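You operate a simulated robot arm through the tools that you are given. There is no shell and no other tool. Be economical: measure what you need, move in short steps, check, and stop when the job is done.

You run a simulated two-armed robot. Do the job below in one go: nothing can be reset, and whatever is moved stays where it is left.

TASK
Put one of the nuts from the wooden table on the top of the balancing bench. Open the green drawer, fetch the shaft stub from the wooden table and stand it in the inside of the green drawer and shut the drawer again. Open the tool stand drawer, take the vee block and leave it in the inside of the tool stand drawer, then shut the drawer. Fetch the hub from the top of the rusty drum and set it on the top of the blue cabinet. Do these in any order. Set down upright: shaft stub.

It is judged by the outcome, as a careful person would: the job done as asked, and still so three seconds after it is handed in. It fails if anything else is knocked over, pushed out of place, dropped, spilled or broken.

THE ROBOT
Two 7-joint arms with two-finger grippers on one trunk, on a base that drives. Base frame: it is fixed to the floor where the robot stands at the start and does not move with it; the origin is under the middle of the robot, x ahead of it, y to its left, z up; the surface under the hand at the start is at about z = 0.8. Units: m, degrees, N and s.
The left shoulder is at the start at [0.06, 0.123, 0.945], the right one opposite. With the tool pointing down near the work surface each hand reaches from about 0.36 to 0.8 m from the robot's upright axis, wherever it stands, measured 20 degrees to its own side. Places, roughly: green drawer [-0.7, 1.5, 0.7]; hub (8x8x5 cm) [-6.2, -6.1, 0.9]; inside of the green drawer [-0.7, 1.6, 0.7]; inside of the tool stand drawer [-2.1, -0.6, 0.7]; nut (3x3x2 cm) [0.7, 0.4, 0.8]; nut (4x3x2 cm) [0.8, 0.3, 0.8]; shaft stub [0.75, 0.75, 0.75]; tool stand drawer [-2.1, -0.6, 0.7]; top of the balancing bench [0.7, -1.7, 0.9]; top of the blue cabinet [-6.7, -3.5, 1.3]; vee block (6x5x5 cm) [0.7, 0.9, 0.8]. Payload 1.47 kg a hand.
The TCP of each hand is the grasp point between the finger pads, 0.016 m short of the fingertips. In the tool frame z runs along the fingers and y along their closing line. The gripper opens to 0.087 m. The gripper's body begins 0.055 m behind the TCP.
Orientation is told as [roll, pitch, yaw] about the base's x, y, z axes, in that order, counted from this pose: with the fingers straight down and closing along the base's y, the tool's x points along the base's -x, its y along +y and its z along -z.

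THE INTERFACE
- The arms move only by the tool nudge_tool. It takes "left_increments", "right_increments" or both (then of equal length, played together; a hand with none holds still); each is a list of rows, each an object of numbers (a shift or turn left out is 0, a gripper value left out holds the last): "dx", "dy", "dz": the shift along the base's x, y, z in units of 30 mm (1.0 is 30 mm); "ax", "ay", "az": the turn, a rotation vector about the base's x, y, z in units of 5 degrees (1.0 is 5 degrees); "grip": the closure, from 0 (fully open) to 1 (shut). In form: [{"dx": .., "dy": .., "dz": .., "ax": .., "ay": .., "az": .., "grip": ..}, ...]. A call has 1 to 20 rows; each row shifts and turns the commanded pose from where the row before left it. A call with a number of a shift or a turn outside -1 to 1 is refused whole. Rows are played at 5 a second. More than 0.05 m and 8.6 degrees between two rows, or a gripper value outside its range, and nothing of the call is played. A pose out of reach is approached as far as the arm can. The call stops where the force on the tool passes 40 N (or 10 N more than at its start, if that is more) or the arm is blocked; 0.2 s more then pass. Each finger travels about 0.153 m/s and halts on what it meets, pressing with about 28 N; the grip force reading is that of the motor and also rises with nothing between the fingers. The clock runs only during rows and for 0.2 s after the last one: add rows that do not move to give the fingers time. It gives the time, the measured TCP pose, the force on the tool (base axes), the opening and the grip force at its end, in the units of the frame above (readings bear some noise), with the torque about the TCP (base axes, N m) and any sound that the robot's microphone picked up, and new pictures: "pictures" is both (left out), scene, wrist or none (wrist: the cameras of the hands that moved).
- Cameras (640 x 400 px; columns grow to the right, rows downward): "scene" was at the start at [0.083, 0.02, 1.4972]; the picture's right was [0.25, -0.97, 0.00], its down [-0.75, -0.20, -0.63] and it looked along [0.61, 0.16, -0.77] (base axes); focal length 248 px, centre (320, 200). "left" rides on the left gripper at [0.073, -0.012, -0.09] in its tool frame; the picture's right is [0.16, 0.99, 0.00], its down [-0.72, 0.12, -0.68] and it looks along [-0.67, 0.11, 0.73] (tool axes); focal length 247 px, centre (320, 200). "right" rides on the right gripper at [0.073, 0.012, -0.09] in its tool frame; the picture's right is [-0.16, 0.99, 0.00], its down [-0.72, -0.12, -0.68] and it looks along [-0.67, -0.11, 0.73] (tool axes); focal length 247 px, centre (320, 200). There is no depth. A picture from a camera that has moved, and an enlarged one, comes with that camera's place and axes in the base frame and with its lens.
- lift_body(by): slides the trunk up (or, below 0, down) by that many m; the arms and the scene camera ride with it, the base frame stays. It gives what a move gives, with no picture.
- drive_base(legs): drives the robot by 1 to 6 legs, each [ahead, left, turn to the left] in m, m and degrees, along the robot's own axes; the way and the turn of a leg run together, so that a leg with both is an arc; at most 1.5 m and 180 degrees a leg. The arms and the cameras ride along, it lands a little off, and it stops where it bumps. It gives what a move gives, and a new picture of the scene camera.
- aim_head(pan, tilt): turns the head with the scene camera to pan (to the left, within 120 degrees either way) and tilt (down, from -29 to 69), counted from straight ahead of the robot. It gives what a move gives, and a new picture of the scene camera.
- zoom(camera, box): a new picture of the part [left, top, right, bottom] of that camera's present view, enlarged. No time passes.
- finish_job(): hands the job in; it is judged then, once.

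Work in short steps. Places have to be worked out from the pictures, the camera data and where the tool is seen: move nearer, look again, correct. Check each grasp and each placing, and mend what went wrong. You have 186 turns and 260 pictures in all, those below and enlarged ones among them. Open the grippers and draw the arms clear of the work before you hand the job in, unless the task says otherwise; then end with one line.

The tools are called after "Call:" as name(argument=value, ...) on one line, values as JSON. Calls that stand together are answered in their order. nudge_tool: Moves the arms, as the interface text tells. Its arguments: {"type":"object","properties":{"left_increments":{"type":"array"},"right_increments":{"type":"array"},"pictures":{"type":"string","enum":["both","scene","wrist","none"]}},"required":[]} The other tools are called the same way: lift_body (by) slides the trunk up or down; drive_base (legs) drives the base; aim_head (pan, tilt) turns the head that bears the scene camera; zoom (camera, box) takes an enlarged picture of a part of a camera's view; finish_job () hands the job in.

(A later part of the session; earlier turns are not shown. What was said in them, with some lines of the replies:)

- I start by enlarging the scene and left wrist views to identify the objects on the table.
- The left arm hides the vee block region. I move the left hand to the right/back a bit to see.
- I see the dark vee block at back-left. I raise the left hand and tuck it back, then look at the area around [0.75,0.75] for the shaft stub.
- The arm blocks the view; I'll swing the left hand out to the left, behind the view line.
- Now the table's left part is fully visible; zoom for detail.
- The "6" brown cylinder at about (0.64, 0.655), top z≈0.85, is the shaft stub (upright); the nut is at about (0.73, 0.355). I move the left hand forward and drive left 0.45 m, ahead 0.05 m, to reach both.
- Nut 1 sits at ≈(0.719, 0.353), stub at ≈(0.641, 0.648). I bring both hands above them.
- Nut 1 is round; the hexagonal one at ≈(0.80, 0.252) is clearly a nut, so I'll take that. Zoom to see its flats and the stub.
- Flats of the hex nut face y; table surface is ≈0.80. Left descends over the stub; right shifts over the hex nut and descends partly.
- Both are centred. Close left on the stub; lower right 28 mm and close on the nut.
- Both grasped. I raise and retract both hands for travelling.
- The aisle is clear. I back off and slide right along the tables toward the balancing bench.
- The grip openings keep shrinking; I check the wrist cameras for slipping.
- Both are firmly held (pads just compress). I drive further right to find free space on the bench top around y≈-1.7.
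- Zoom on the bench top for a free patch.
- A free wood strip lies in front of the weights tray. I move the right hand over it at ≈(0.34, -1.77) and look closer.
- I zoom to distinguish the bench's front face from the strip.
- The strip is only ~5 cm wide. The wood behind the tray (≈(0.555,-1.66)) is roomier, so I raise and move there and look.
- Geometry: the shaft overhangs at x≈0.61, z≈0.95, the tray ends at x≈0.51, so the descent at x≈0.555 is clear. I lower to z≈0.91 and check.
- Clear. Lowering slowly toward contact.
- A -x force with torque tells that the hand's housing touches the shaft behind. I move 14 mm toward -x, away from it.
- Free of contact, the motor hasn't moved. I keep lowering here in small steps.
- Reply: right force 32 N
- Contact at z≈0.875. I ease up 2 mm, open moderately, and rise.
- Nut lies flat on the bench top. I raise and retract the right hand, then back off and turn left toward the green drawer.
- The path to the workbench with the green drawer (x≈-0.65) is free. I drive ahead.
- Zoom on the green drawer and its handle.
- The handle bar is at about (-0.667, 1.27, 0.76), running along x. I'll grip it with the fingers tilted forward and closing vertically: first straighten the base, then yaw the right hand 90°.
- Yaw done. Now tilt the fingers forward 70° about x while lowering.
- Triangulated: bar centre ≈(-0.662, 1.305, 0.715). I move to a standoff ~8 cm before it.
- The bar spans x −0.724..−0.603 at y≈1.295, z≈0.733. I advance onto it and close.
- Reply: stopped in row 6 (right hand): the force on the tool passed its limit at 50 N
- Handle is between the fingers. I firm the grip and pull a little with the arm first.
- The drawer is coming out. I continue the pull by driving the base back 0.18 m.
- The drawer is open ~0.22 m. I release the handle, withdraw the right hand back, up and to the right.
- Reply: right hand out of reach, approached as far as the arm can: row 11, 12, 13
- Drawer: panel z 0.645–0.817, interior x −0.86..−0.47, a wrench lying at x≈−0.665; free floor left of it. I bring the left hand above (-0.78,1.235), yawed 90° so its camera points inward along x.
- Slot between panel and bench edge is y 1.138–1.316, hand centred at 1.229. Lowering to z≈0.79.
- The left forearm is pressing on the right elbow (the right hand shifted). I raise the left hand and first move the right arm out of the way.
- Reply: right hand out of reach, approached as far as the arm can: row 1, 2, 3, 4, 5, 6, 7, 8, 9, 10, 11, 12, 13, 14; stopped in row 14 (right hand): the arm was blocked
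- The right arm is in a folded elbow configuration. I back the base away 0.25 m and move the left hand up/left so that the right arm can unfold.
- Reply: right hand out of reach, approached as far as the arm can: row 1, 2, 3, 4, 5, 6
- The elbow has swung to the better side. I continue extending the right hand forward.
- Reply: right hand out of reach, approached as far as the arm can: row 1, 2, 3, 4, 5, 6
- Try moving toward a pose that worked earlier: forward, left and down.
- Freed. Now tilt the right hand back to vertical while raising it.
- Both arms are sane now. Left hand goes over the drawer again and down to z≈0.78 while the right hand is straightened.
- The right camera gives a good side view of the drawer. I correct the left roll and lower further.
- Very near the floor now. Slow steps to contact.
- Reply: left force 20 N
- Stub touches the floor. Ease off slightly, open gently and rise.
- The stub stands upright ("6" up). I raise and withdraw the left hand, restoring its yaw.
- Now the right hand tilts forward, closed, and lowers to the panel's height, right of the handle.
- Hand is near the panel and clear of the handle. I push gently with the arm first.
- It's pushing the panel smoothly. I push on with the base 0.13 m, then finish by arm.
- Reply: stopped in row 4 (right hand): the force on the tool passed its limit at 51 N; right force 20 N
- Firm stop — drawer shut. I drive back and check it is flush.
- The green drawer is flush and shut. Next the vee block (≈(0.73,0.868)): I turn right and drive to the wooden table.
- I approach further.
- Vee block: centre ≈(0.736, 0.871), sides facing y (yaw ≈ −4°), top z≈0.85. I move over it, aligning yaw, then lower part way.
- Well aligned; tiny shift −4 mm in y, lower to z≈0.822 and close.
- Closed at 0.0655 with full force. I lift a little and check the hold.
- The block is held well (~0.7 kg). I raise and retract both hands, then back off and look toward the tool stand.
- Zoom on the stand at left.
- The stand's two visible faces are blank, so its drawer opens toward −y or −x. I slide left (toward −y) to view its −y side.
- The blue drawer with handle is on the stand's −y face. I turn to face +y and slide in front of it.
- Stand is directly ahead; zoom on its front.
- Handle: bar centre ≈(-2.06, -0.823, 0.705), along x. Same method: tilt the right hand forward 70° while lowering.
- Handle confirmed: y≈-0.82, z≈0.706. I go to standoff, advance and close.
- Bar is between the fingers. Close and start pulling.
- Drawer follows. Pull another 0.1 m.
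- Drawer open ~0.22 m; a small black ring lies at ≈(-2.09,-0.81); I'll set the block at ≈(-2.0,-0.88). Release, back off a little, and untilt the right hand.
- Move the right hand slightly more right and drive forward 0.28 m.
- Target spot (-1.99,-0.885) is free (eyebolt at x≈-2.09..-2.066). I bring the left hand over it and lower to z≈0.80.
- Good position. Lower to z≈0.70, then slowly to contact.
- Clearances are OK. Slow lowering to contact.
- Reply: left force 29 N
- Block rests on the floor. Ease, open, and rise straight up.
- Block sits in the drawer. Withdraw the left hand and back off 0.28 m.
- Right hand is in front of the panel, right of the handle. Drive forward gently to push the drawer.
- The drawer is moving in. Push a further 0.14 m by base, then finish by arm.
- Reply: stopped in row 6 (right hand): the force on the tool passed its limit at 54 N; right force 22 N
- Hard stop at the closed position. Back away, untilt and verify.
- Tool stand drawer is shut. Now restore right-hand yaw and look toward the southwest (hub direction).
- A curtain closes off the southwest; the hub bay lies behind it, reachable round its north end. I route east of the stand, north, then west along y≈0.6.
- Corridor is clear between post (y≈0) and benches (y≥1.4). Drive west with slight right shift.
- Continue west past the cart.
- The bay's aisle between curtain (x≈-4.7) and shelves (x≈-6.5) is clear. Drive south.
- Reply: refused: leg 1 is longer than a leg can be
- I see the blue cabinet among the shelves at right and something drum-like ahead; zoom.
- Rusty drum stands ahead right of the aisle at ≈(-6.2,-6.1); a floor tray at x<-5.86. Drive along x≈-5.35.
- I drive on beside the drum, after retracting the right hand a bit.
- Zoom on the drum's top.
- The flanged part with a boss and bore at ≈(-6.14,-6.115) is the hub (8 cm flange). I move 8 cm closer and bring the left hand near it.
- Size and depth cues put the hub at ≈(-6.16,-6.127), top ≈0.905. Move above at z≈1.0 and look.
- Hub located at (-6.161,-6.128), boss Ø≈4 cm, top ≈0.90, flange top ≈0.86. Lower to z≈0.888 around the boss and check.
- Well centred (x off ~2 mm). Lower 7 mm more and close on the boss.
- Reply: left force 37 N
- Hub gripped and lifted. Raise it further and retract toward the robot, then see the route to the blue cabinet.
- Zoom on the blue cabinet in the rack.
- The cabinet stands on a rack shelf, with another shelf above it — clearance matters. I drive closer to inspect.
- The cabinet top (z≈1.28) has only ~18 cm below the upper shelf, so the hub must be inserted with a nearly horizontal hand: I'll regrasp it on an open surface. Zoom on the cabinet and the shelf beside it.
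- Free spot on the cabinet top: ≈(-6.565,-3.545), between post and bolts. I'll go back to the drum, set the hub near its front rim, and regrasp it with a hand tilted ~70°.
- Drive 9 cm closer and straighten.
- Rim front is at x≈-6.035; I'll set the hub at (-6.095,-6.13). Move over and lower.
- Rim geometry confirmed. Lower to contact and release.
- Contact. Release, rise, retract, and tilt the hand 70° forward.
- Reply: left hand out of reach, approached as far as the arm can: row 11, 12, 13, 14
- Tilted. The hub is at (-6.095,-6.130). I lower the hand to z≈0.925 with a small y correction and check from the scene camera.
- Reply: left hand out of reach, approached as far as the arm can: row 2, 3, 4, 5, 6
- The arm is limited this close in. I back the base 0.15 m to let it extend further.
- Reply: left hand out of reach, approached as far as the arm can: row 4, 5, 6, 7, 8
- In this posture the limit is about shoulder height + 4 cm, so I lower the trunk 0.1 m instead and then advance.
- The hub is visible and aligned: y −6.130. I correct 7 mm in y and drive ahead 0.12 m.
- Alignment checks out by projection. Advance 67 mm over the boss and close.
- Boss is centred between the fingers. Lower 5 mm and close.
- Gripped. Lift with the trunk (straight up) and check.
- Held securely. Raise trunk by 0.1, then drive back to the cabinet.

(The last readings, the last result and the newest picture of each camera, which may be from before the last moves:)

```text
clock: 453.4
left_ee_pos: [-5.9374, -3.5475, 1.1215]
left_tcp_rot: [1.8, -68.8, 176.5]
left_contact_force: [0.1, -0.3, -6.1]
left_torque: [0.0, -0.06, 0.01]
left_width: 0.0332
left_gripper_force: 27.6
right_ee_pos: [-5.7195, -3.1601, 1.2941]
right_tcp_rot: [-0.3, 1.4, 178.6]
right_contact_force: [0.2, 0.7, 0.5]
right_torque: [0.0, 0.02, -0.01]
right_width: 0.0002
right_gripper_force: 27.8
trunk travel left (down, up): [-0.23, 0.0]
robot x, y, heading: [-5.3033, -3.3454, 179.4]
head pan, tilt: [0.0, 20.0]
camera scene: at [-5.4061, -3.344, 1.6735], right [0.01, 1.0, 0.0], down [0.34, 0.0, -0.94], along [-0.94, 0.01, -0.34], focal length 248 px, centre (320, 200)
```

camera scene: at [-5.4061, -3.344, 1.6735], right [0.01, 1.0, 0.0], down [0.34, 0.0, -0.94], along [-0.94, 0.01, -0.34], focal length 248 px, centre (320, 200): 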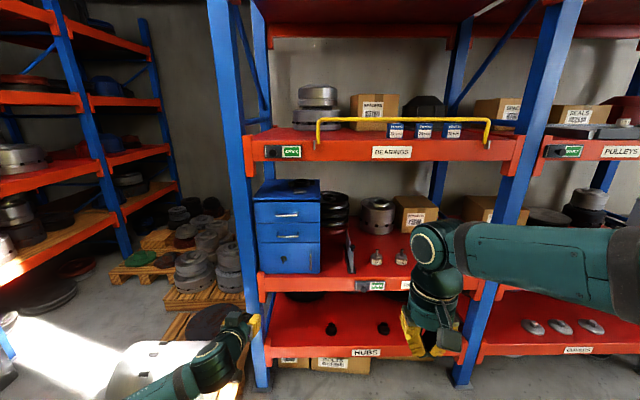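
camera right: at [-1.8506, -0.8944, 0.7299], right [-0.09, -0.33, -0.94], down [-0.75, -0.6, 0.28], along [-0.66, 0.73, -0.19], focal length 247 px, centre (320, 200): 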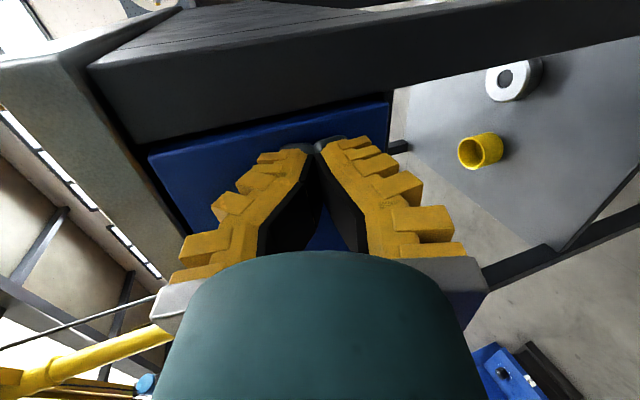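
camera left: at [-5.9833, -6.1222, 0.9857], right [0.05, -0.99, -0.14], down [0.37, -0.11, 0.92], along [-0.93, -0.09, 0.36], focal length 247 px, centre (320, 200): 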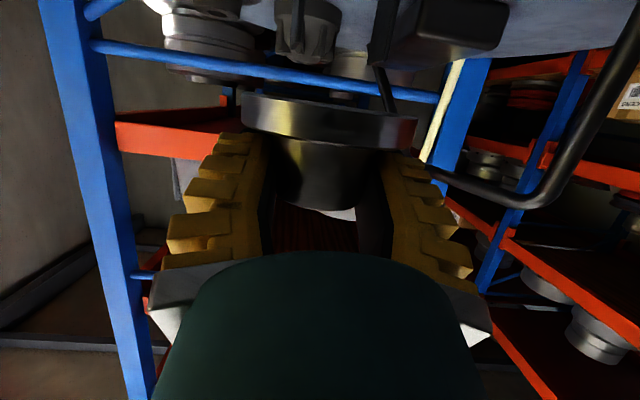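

Zoom at the cabinet top to triangulate its height.

Call:
zoom(camera="scene", box=[220, 120, 340, 220])

```text
4.00 times, centred on (280, 170) of scene
camera zoom: at [-5.4061, -3.344, 1.6735], right [0.01, 1.0, 0.0], down [0.34, 0.0, -0.94], along [-0.94, 0.01, -0.34], focal length 992 px, centre (480, 320)
```

zoom: 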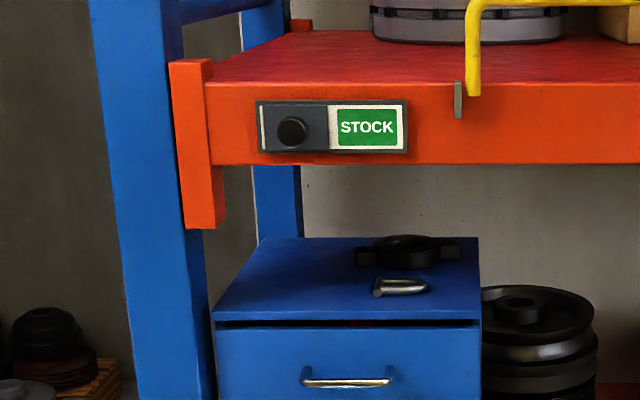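

Cabinet top: z=1.284, front x=-6.49; beam bottom z=1.467. Target TCP (-6.546,-3.535,1.33). Raise the hand to z≈1.35.

Call:
nudge_tool(left_increments=[{"dz": 0.75}, {"dz": 0.75}, {"dz": 0.75}, {"dz": 0.75}, {"dz": 0.75}, {"dz": 0.75}, {"dz": 0.75}, {"dz": 0.75}, {"dz": 0.75}, {"dz": 0.75}, {}], pictures="both")

```text
clock: 455.8
left_ee_pos: [-5.9394, -3.5479, 1.3462]
left_tcp_rot: [1.7, -68.8, 176.6]
left_contact_force: [-0.2, -0.4, -6.4]
left_torque: [-0.04, -0.05, 0.02]
left_width: 0.0323
left_gripper_force: 27.8
right_ee_pos: [-5.7197, -3.1603, 1.2941]
right_tcp_rot: [-0.3, 1.4, 178.6]
right_contact_force: [-0.1, -0.3, -0.1]
right_torque: [-0.01, 0.0, 0.01]
right_width: 0.0
right_gripper_force: 27.9
trunk travel left (down, up): [-0.23, 0.0]
robot x, y, heading: [-5.3005, -3.3458, 179.2]
head pan, tilt: [0.0, 20.0]
camera scene: at [-5.4066, -3.3443, 1.6735], right [0.01, 1.0, 0.0], down [0.34, 0.0, -0.94], along [-0.94, 0.01, -0.34], focal length 248 px, centre (320, 200)
camera left: at [-5.83, -3.5402, 1.3106], right [0.03, -0.99, -0.14], down [0.37, -0.12, 0.92], along [-0.93, -0.07, 0.36], focal length 247 px, centre (320, 200)
```

scene: 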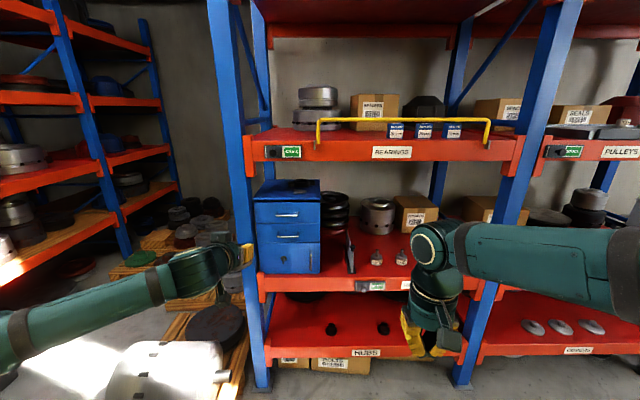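
left: 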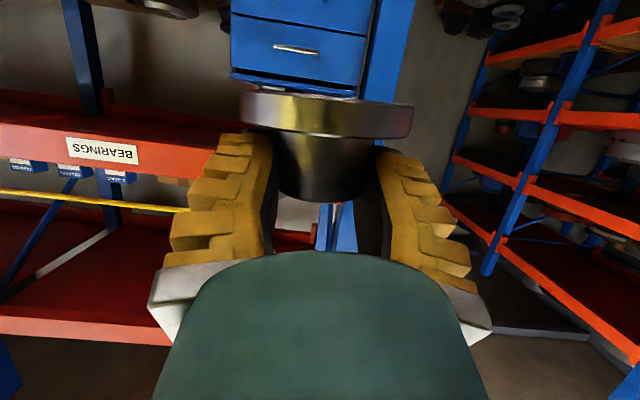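

Reach is fine. Drive 0.45 m forward with a small sideways correction.

Call:
drive_base(legs=[[0.45, -0.02, 0.8]])

Call:
zoom(camera="scene", box=[160, 90, 360, 250])

Call:
zoom(camera="left", box=[0, 0, 640, 400])

```text
clock: 458.5
left_ee_pos: [-6.3856, -3.5373, 1.3465]
left_tcp_rot: [1.8, -68.8, 177.7]
left_contact_force: [0.4, -1.1, -5.5]
left_torque: [-0.01, -0.03, -0.02]
left_width: 0.032
left_gripper_force: 28.5
right_ee_pos: [-6.1736, -3.1464, 1.2942]
right_tcp_rot: [-0.2, 1.4, 179.7]
right_contact_force: [-1.3, 0.3, -0.4]
right_torque: [0.04, -0.02, 0.01]
right_width: 0.0
right_gripper_force: 28.3
trunk travel left (down, up): [-0.23, 0.0]
robot x, y, heading: [-5.751, -3.3262, -179.5]
head pan, tilt: [0.0, 20.0]
camera scene: at [-5.8571, -3.3245, 1.6736], right [-0.01, 1.0, 0.0], down [0.34, 0.0, -0.94], along [-0.94, -0.01, -0.34], focal length 248 px, centre (320, 200)
```

scene: 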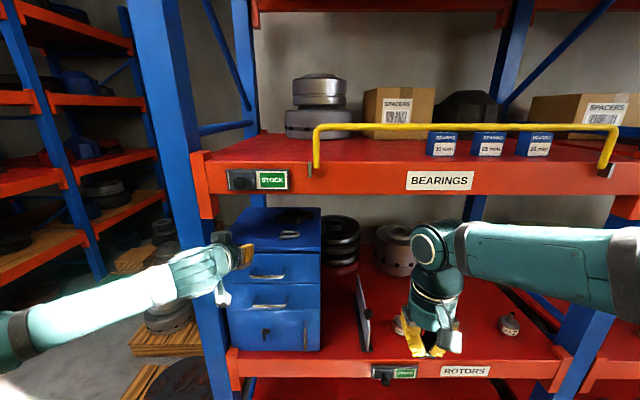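

```text
2.50 times, centred on (260, 170) of scene
camera zoom: at [-5.8571, -3.3245, 1.6736], right [-0.01, 1.0, 0.0], down [0.34, 0.0, -0.94], along [-0.94, -0.01, -0.34], focal length 620 px, centre (470, 275)
```

zoom: 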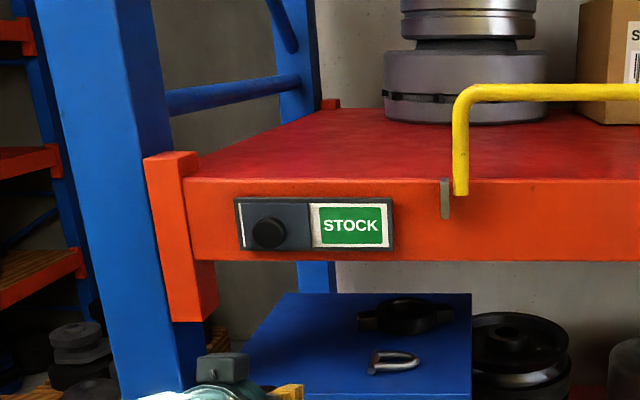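

```text
1.00 times, centred on (320, 200) of left (not enlarged: the box is as wide or as high as the picture)
camera zoom: at [-6.2766, -3.5288, 1.3105], right [0.04, -0.99, -0.14], down [0.37, -0.11, 0.92], along [-0.93, -0.09, 0.36], focal length 247 px, centre (320, 200)
```

zoom: 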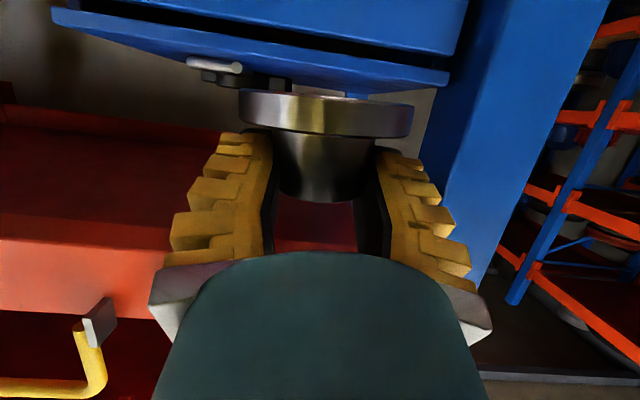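

Hub bottom ≈1.30, clearing the cabinet top. Drive 0.10 m, then the last part by arm.

Call:
drive_base(legs=[[0.1, 0, 0]])

Call:
nudge_tool(left_increments=[{"dx": -0.35}, {"dx": -0.35}, {"dx": -0.35}, {"dx": -0.35}, {}], pictures="both")

```text
clock: 459.7
left_ee_pos: [-6.4848, -3.5399, 1.3459]
left_tcp_rot: [1.7, -68.7, 177.8]
left_contact_force: [-1.0, 0.0, -6.8]
left_torque: [0.01, -0.06, 0.02]
left_width: 0.0316
left_gripper_force: 27.6
right_ee_pos: [-6.274, -3.1495, 1.2942]
right_tcp_rot: [-0.4, 1.3, 179.9]
right_contact_force: [0.0, -0.2, -0.9]
right_torque: [-0.01, 0.0, 0.03]
right_width: 0.0001
right_gripper_force: 28.4
trunk travel left (down, up): [-0.23, 0.0]
robot x, y, heading: [-5.8489, -3.3264, -179.6]
head pan, tilt: [0.0, 20.0]
camera scene: at [-5.9568, -3.3255, 1.6736], right [-0.01, 1.0, 0.0], down [0.34, 0.0, -0.94], along [-0.94, -0.01, -0.34], focal length 248 px, centre (320, 200)
```

scene: 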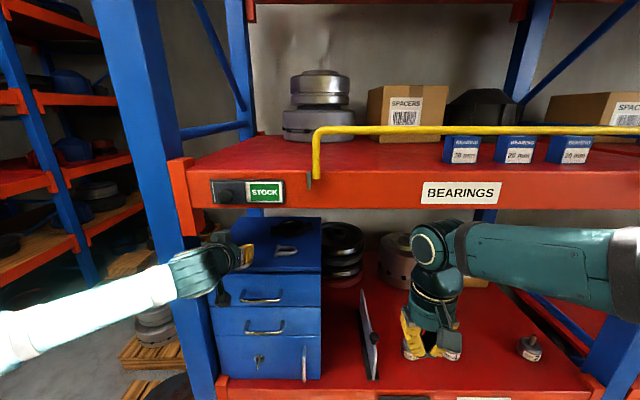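

```text
clock: 460.9
left_ee_pos: [-6.5265, -3.5394, 1.3439]
left_tcp_rot: [1.8, -68.8, 177.9]
left_contact_force: [0.5, -0.3, -5.7]
left_torque: [0.0, -0.05, 0.01]
left_width: 0.0315
left_gripper_force: 27.9
right_ee_pos: [-6.2748, -3.1474, 1.2945]
right_tcp_rot: [-0.2, 1.3, 179.9]
right_contact_force: [-0.3, -0.7, -0.7]
right_torque: [-0.01, 0.02, 0.0]
right_width: 0.0
right_gripper_force: 28.1
trunk travel left (down, up): [-0.23, 0.0]
robot x, y, heading: [-5.8521, -3.3259, -179.3]
head pan, tilt: [0.0, 20.0]
camera scene: at [-5.956, -3.3258, 1.6736], right [-0.01, 1.0, 0.0], down [0.34, 0.0, -0.94], along [-0.94, -0.01, -0.34], focal length 248 px, centre (320, 200)
camera left: at [-6.4178, -3.5301, 1.309], right [0.05, -0.99, -0.14], down [0.37, -0.11, 0.92], along [-0.93, -0.09, 0.36], focal length 247 px, centre (320, 200)
```

scene: 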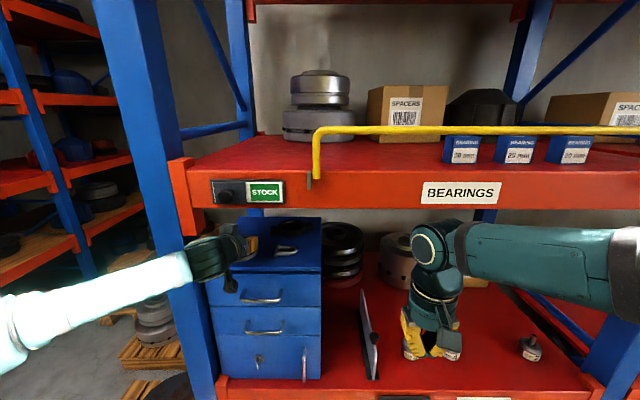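
left: 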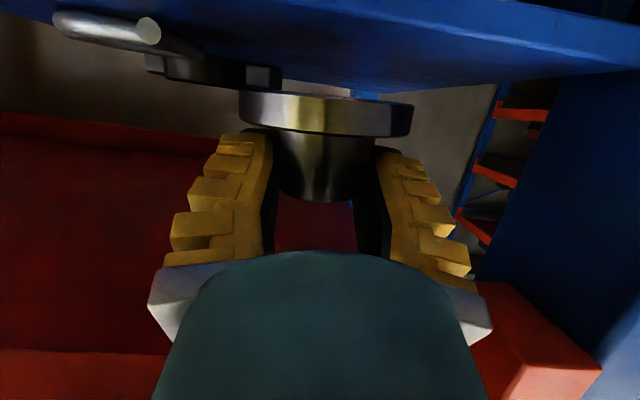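

All clear. Advance 20 mm more and lower gently to contact.

Call:
nudge_tool(left_increments=[{"dx": -0.35}, {"dx": -0.35}, {"dz": -0.15}, {"dz": -0.15}, {"dz": -0.12}, {"dz": -0.1}, {}], pictures="wrist")

```text
clock: 462.5
left_ee_pos: [-6.5479, -3.5399, 1.3305]
left_tcp_rot: [1.7, -68.8, 177.8]
left_contact_force: [0.0, -0.5, -6.4]
left_torque: [0.0, -0.04, 0.0]
left_width: 0.0314
left_gripper_force: 27.9
right_ee_pos: [-6.2743, -3.1488, 1.2946]
right_tcp_rot: [-0.2, 1.2, 180.0]
right_contact_force: [0.1, 0.3, -0.2]
right_torque: [0.03, -0.01, -0.01]
right_width: 0.0
right_gripper_force: 28.5
trunk travel left (down, up): [-0.23, 0.0]
robot x, y, heading: [-5.8526, -3.3283, -179.3]
head pan, tilt: [0.0, 20.0]
camera left: at [-6.4387, -3.5306, 1.295], right [0.05, -0.99, -0.14], down [0.37, -0.11, 0.92], along [-0.93, -0.09, 0.36], focal length 247 px, centre (320, 200)
```

left: 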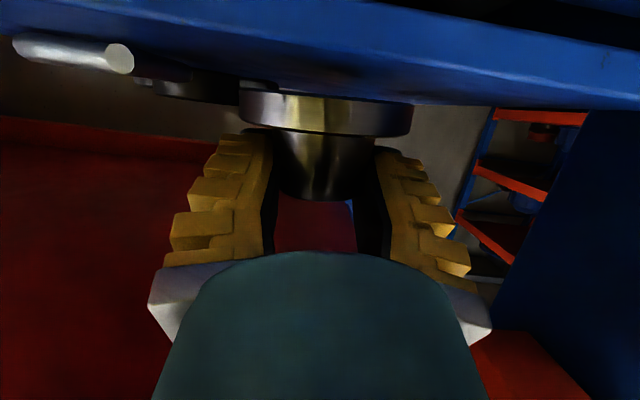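

No contact yet; keep lowering in 3 mm steps.

Call:
nudge_tool(left_increments=[{"dz": -0.1}, {"dz": -0.1}, {}], pictures="none")

```text
clock: 463.3
left_ee_pos: [-6.5475, -3.5399, 1.3259]
left_tcp_rot: [1.8, -68.9, 177.7]
left_contact_force: [0.1, 0.3, -6.0]
left_torque: [0.03, -0.02, 0.0]
left_width: 0.0315
left_gripper_force: 27.8
right_ee_pos: [-6.2742, -3.1486, 1.2939]
right_tcp_rot: [-0.3, 1.2, 179.9]
right_contact_force: [-0.1, -0.8, -0.9]
right_torque: [-0.01, -0.05, -0.03]
right_width: 0.0001
right_gripper_force: 28.2
trunk travel left (down, up): [-0.23, 0.0]
robot x, y, heading: [-5.8525, -3.3235, -179.7]
head pan, tilt: [0.0, 20.0]
```

Call:
nudge_tool(left_increments=[{"dz": -0.1}, {"dz": -0.1}, {}], pictures="wrist")

```text
clock: 464.1
left_ee_pos: [-6.5481, -3.5384, 1.3213]
left_tcp_rot: [2.1, -69.0, 177.3]
left_contact_force: [-2.1, 0.8, 6.5]
left_torque: [-0.43, 0.22, -0.02]
left_width: 0.0312
left_gripper_force: 28.3
right_ee_pos: [-6.2741, -3.1466, 1.2938]
right_tcp_rot: [-0.3, 1.3, 179.8]
right_contact_force: [0.4, -0.6, -0.1]
right_torque: [-0.03, -0.03, 0.02]
right_width: 0.0
right_gripper_force: 27.8
trunk travel left (down, up): [-0.23, 0.0]
robot x, y, heading: [-5.8533, -3.3266, -179.5]
head pan, tilt: [0.0, 20.0]
camera left: at [-6.4382, -3.5297, 1.2857], right [0.04, -0.99, -0.13], down [0.37, -0.11, 0.92], along [-0.93, -0.09, 0.37], focal length 247 px, centre (320, 200)
```

left: 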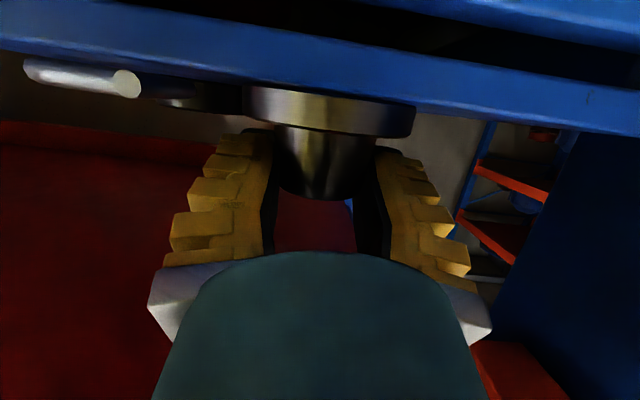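

Contact made (slight tilt). Press 2 mm more and then open slowly.

Call:
nudge_tool(left_increments=[{"dz": -0.07}, {}, {"grip": 0.55}, {"grip": 0.4}, {"grip": 0.2}, {"grip": 0}, {}], pictures="wrist")

```text
clock: 465.7
left_ee_pos: [-6.5486, -3.5412, 1.3171]
left_tcp_rot: [1.8, -68.9, 177.7]
left_contact_force: [-0.3, 1.1, 0.3]
left_torque: [0.01, 0.03, -0.02]
left_width: 0.087
left_gripper_force: 0.2
right_ee_pos: [-6.2742, -3.1477, 1.2932]
right_tcp_rot: [-0.3, 1.3, 179.9]
right_contact_force: [-0.3, -0.2, -0.3]
right_torque: [0.01, 0.01, -0.01]
right_width: 0.0
right_gripper_force: 27.9
trunk travel left (down, up): [-0.23, 0.0]
robot x, y, heading: [-5.8544, -3.3244, -179.6]
head pan, tilt: [0.0, 20.0]
camera left: at [-6.4386, -3.5311, 1.2819], right [0.05, -0.99, -0.14], down [0.37, -0.11, 0.92], along [-0.93, -0.09, 0.36], focal length 247 px, centre (320, 200)
```

left: 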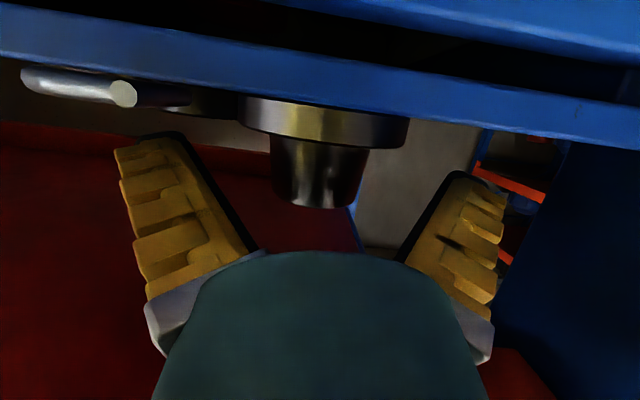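

Hub stands flat on the cabinet top. Raise the fingers 12 mm clear of the flange, then retreat by arm and base.

Call:
nudge_tool(left_increments=[{"dz": 0.2}, {"dz": 0.2}, {"dz": 0.1}, {"dx": 0.4}, {"dx": 0.4}, {"dx": 0.4}, {}], pictures="none")

Call:
drive_base(legs=[[-0.3, 0, 0]])

Call:
zoom(camera="scene", box=[190, 120, 350, 260])

```text
clock: 467.3
left_ee_pos: [-6.5118, -3.5397, 1.3322]
left_tcp_rot: [1.9, -68.7, 177.7]
left_contact_force: [-0.7, -1.1, -0.2]
left_torque: [0.0, -0.03, -0.01]
left_width: 0.0869
left_gripper_force: 0.1
right_ee_pos: [-6.2732, -3.1492, 1.2938]
right_tcp_rot: [-0.3, 1.3, 179.9]
right_contact_force: [0.9, 0.3, -0.7]
right_torque: [0.0, -0.02, -0.04]
right_width: 0.0
right_gripper_force: 27.8
trunk travel left (down, up): [-0.23, 0.0]
robot x, y, heading: [-5.8541, -3.3221, -179.5]
head pan, tilt: [0.0, 20.0]
```

```text
clock: 469.4
left_ee_pos: [-6.21, -3.5395, 1.3304]
left_tcp_rot: [1.9, -68.8, 177.8]
left_contact_force: [-0.2, -0.4, 0.0]
left_torque: [0.01, -0.01, -0.06]
left_width: 0.0872
left_gripper_force: 0.1
right_ee_pos: [-5.9716, -3.1458, 1.2947]
right_tcp_rot: [-0.2, 1.3, -179.9]
right_contact_force: [-0.2, 0.0, -0.9]
right_torque: [0.02, -0.01, -0.03]
right_width: 0.0
right_gripper_force: 27.8
trunk travel left (down, up): [-0.23, 0.0]
robot x, y, heading: [-5.5523, -3.3214, -179.2]
head pan, tilt: [0.0, 20.0]
camera scene: at [-5.653, -3.3226, 1.6737], right [-0.01, 1.0, 0.0], down [0.34, 0.0, -0.94], along [-0.94, -0.01, -0.34], focal length 248 px, centre (320, 200)
```

scene: 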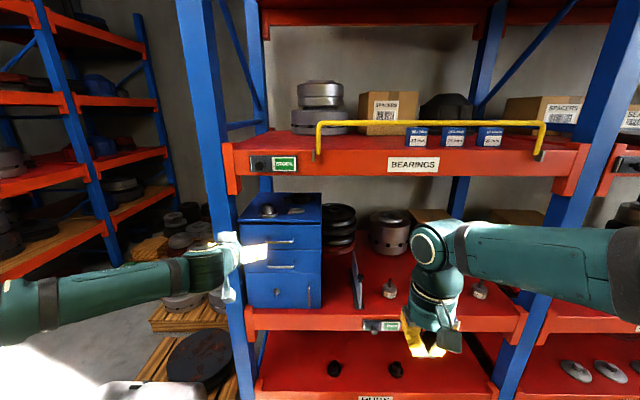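

```text
2.86 times, centred on (270, 190) of scene
camera zoom: at [-5.653, -3.3226, 1.6737], right [-0.01, 1.0, 0.0], down [0.34, 0.0, -0.94], along [-0.94, -0.01, -0.34], focal length 708 px, centre (463, 229)
```

zoom: 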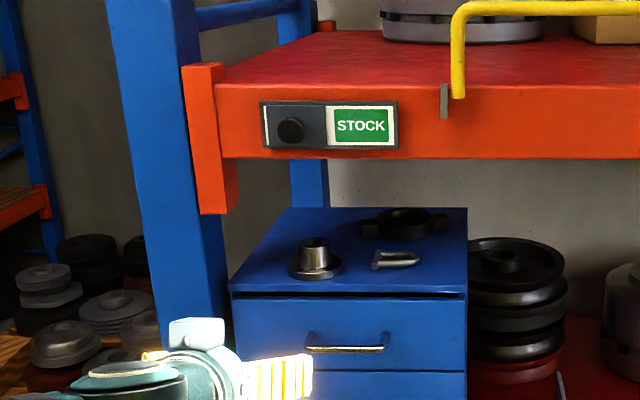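

The hub stands on the blue cabinet's top, the shackle and ring are undisturbed. I open the right gripper too and back away clear.

Call:
nudge_tool(right_increments=[{"grip": 0.5}, {"grip": 0}, {}, {}], pictures="none")

Call:
drive_base(legs=[[-0.2, 0, 0]])

```text
clock: 470.4
left_ee_pos: [-6.2106, -3.5389, 1.3313]
left_tcp_rot: [1.8, -68.8, 178.0]
left_contact_force: [0.2, -0.4, -0.2]
left_torque: [0.02, 0.02, 0.03]
left_width: 0.0871
left_gripper_force: 0.1
right_ee_pos: [-5.9713, -3.1459, 1.2946]
right_tcp_rot: [-0.3, 1.3, -179.9]
right_contact_force: [0.6, -1.0, -0.7]
right_torque: [0.02, 0.01, 0.0]
right_width: 0.087
right_gripper_force: 0.1
trunk travel left (down, up): [-0.23, 0.0]
robot x, y, heading: [-5.5519, -3.3224, -179.5]
head pan, tilt: [0.0, 20.0]
```

```text
clock: 471.9
left_ee_pos: [-6.0182, -3.5373, 1.3324]
left_tcp_rot: [1.8, -68.7, 177.9]
left_contact_force: [0.3, -0.9, -0.4]
left_torque: [-0.02, 0.0, 0.0]
left_width: 0.0866
left_gripper_force: 0.0
right_ee_pos: [-5.7791, -3.1439, 1.2944]
right_tcp_rot: [-0.3, 1.3, 180.0]
right_contact_force: [1.1, -0.7, 0.7]
right_torque: [-0.02, 0.02, 0.03]
right_width: 0.0869
right_gripper_force: 0.1
trunk travel left (down, up): [-0.23, 0.0]
robot x, y, heading: [-5.3582, -3.3253, -179.3]
head pan, tilt: [0.0, 20.0]
camera scene: at [-5.4614, -3.3204, 1.6737], right [-0.01, 1.0, 0.0], down [0.34, 0.0, -0.94], along [-0.94, -0.01, -0.34], focal length 248 px, centre (320, 200)
```

scene: 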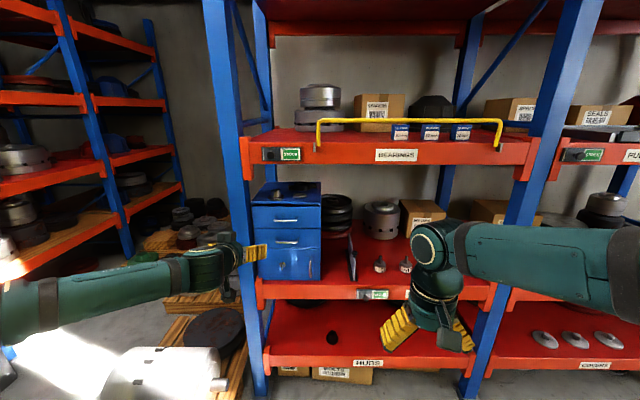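

All four jobs are complete, both grippers are open and the arms are clear; I hand in.

Call:
finish_job()

```text
The job is handed in.
```

The job is handed in: the nut is on the balancing bench, the shaft stub was set upright in the green drawer and the drawer shut, the vee block is in the shut tool stand drawer, and the hub is on top of the blue cabinet.
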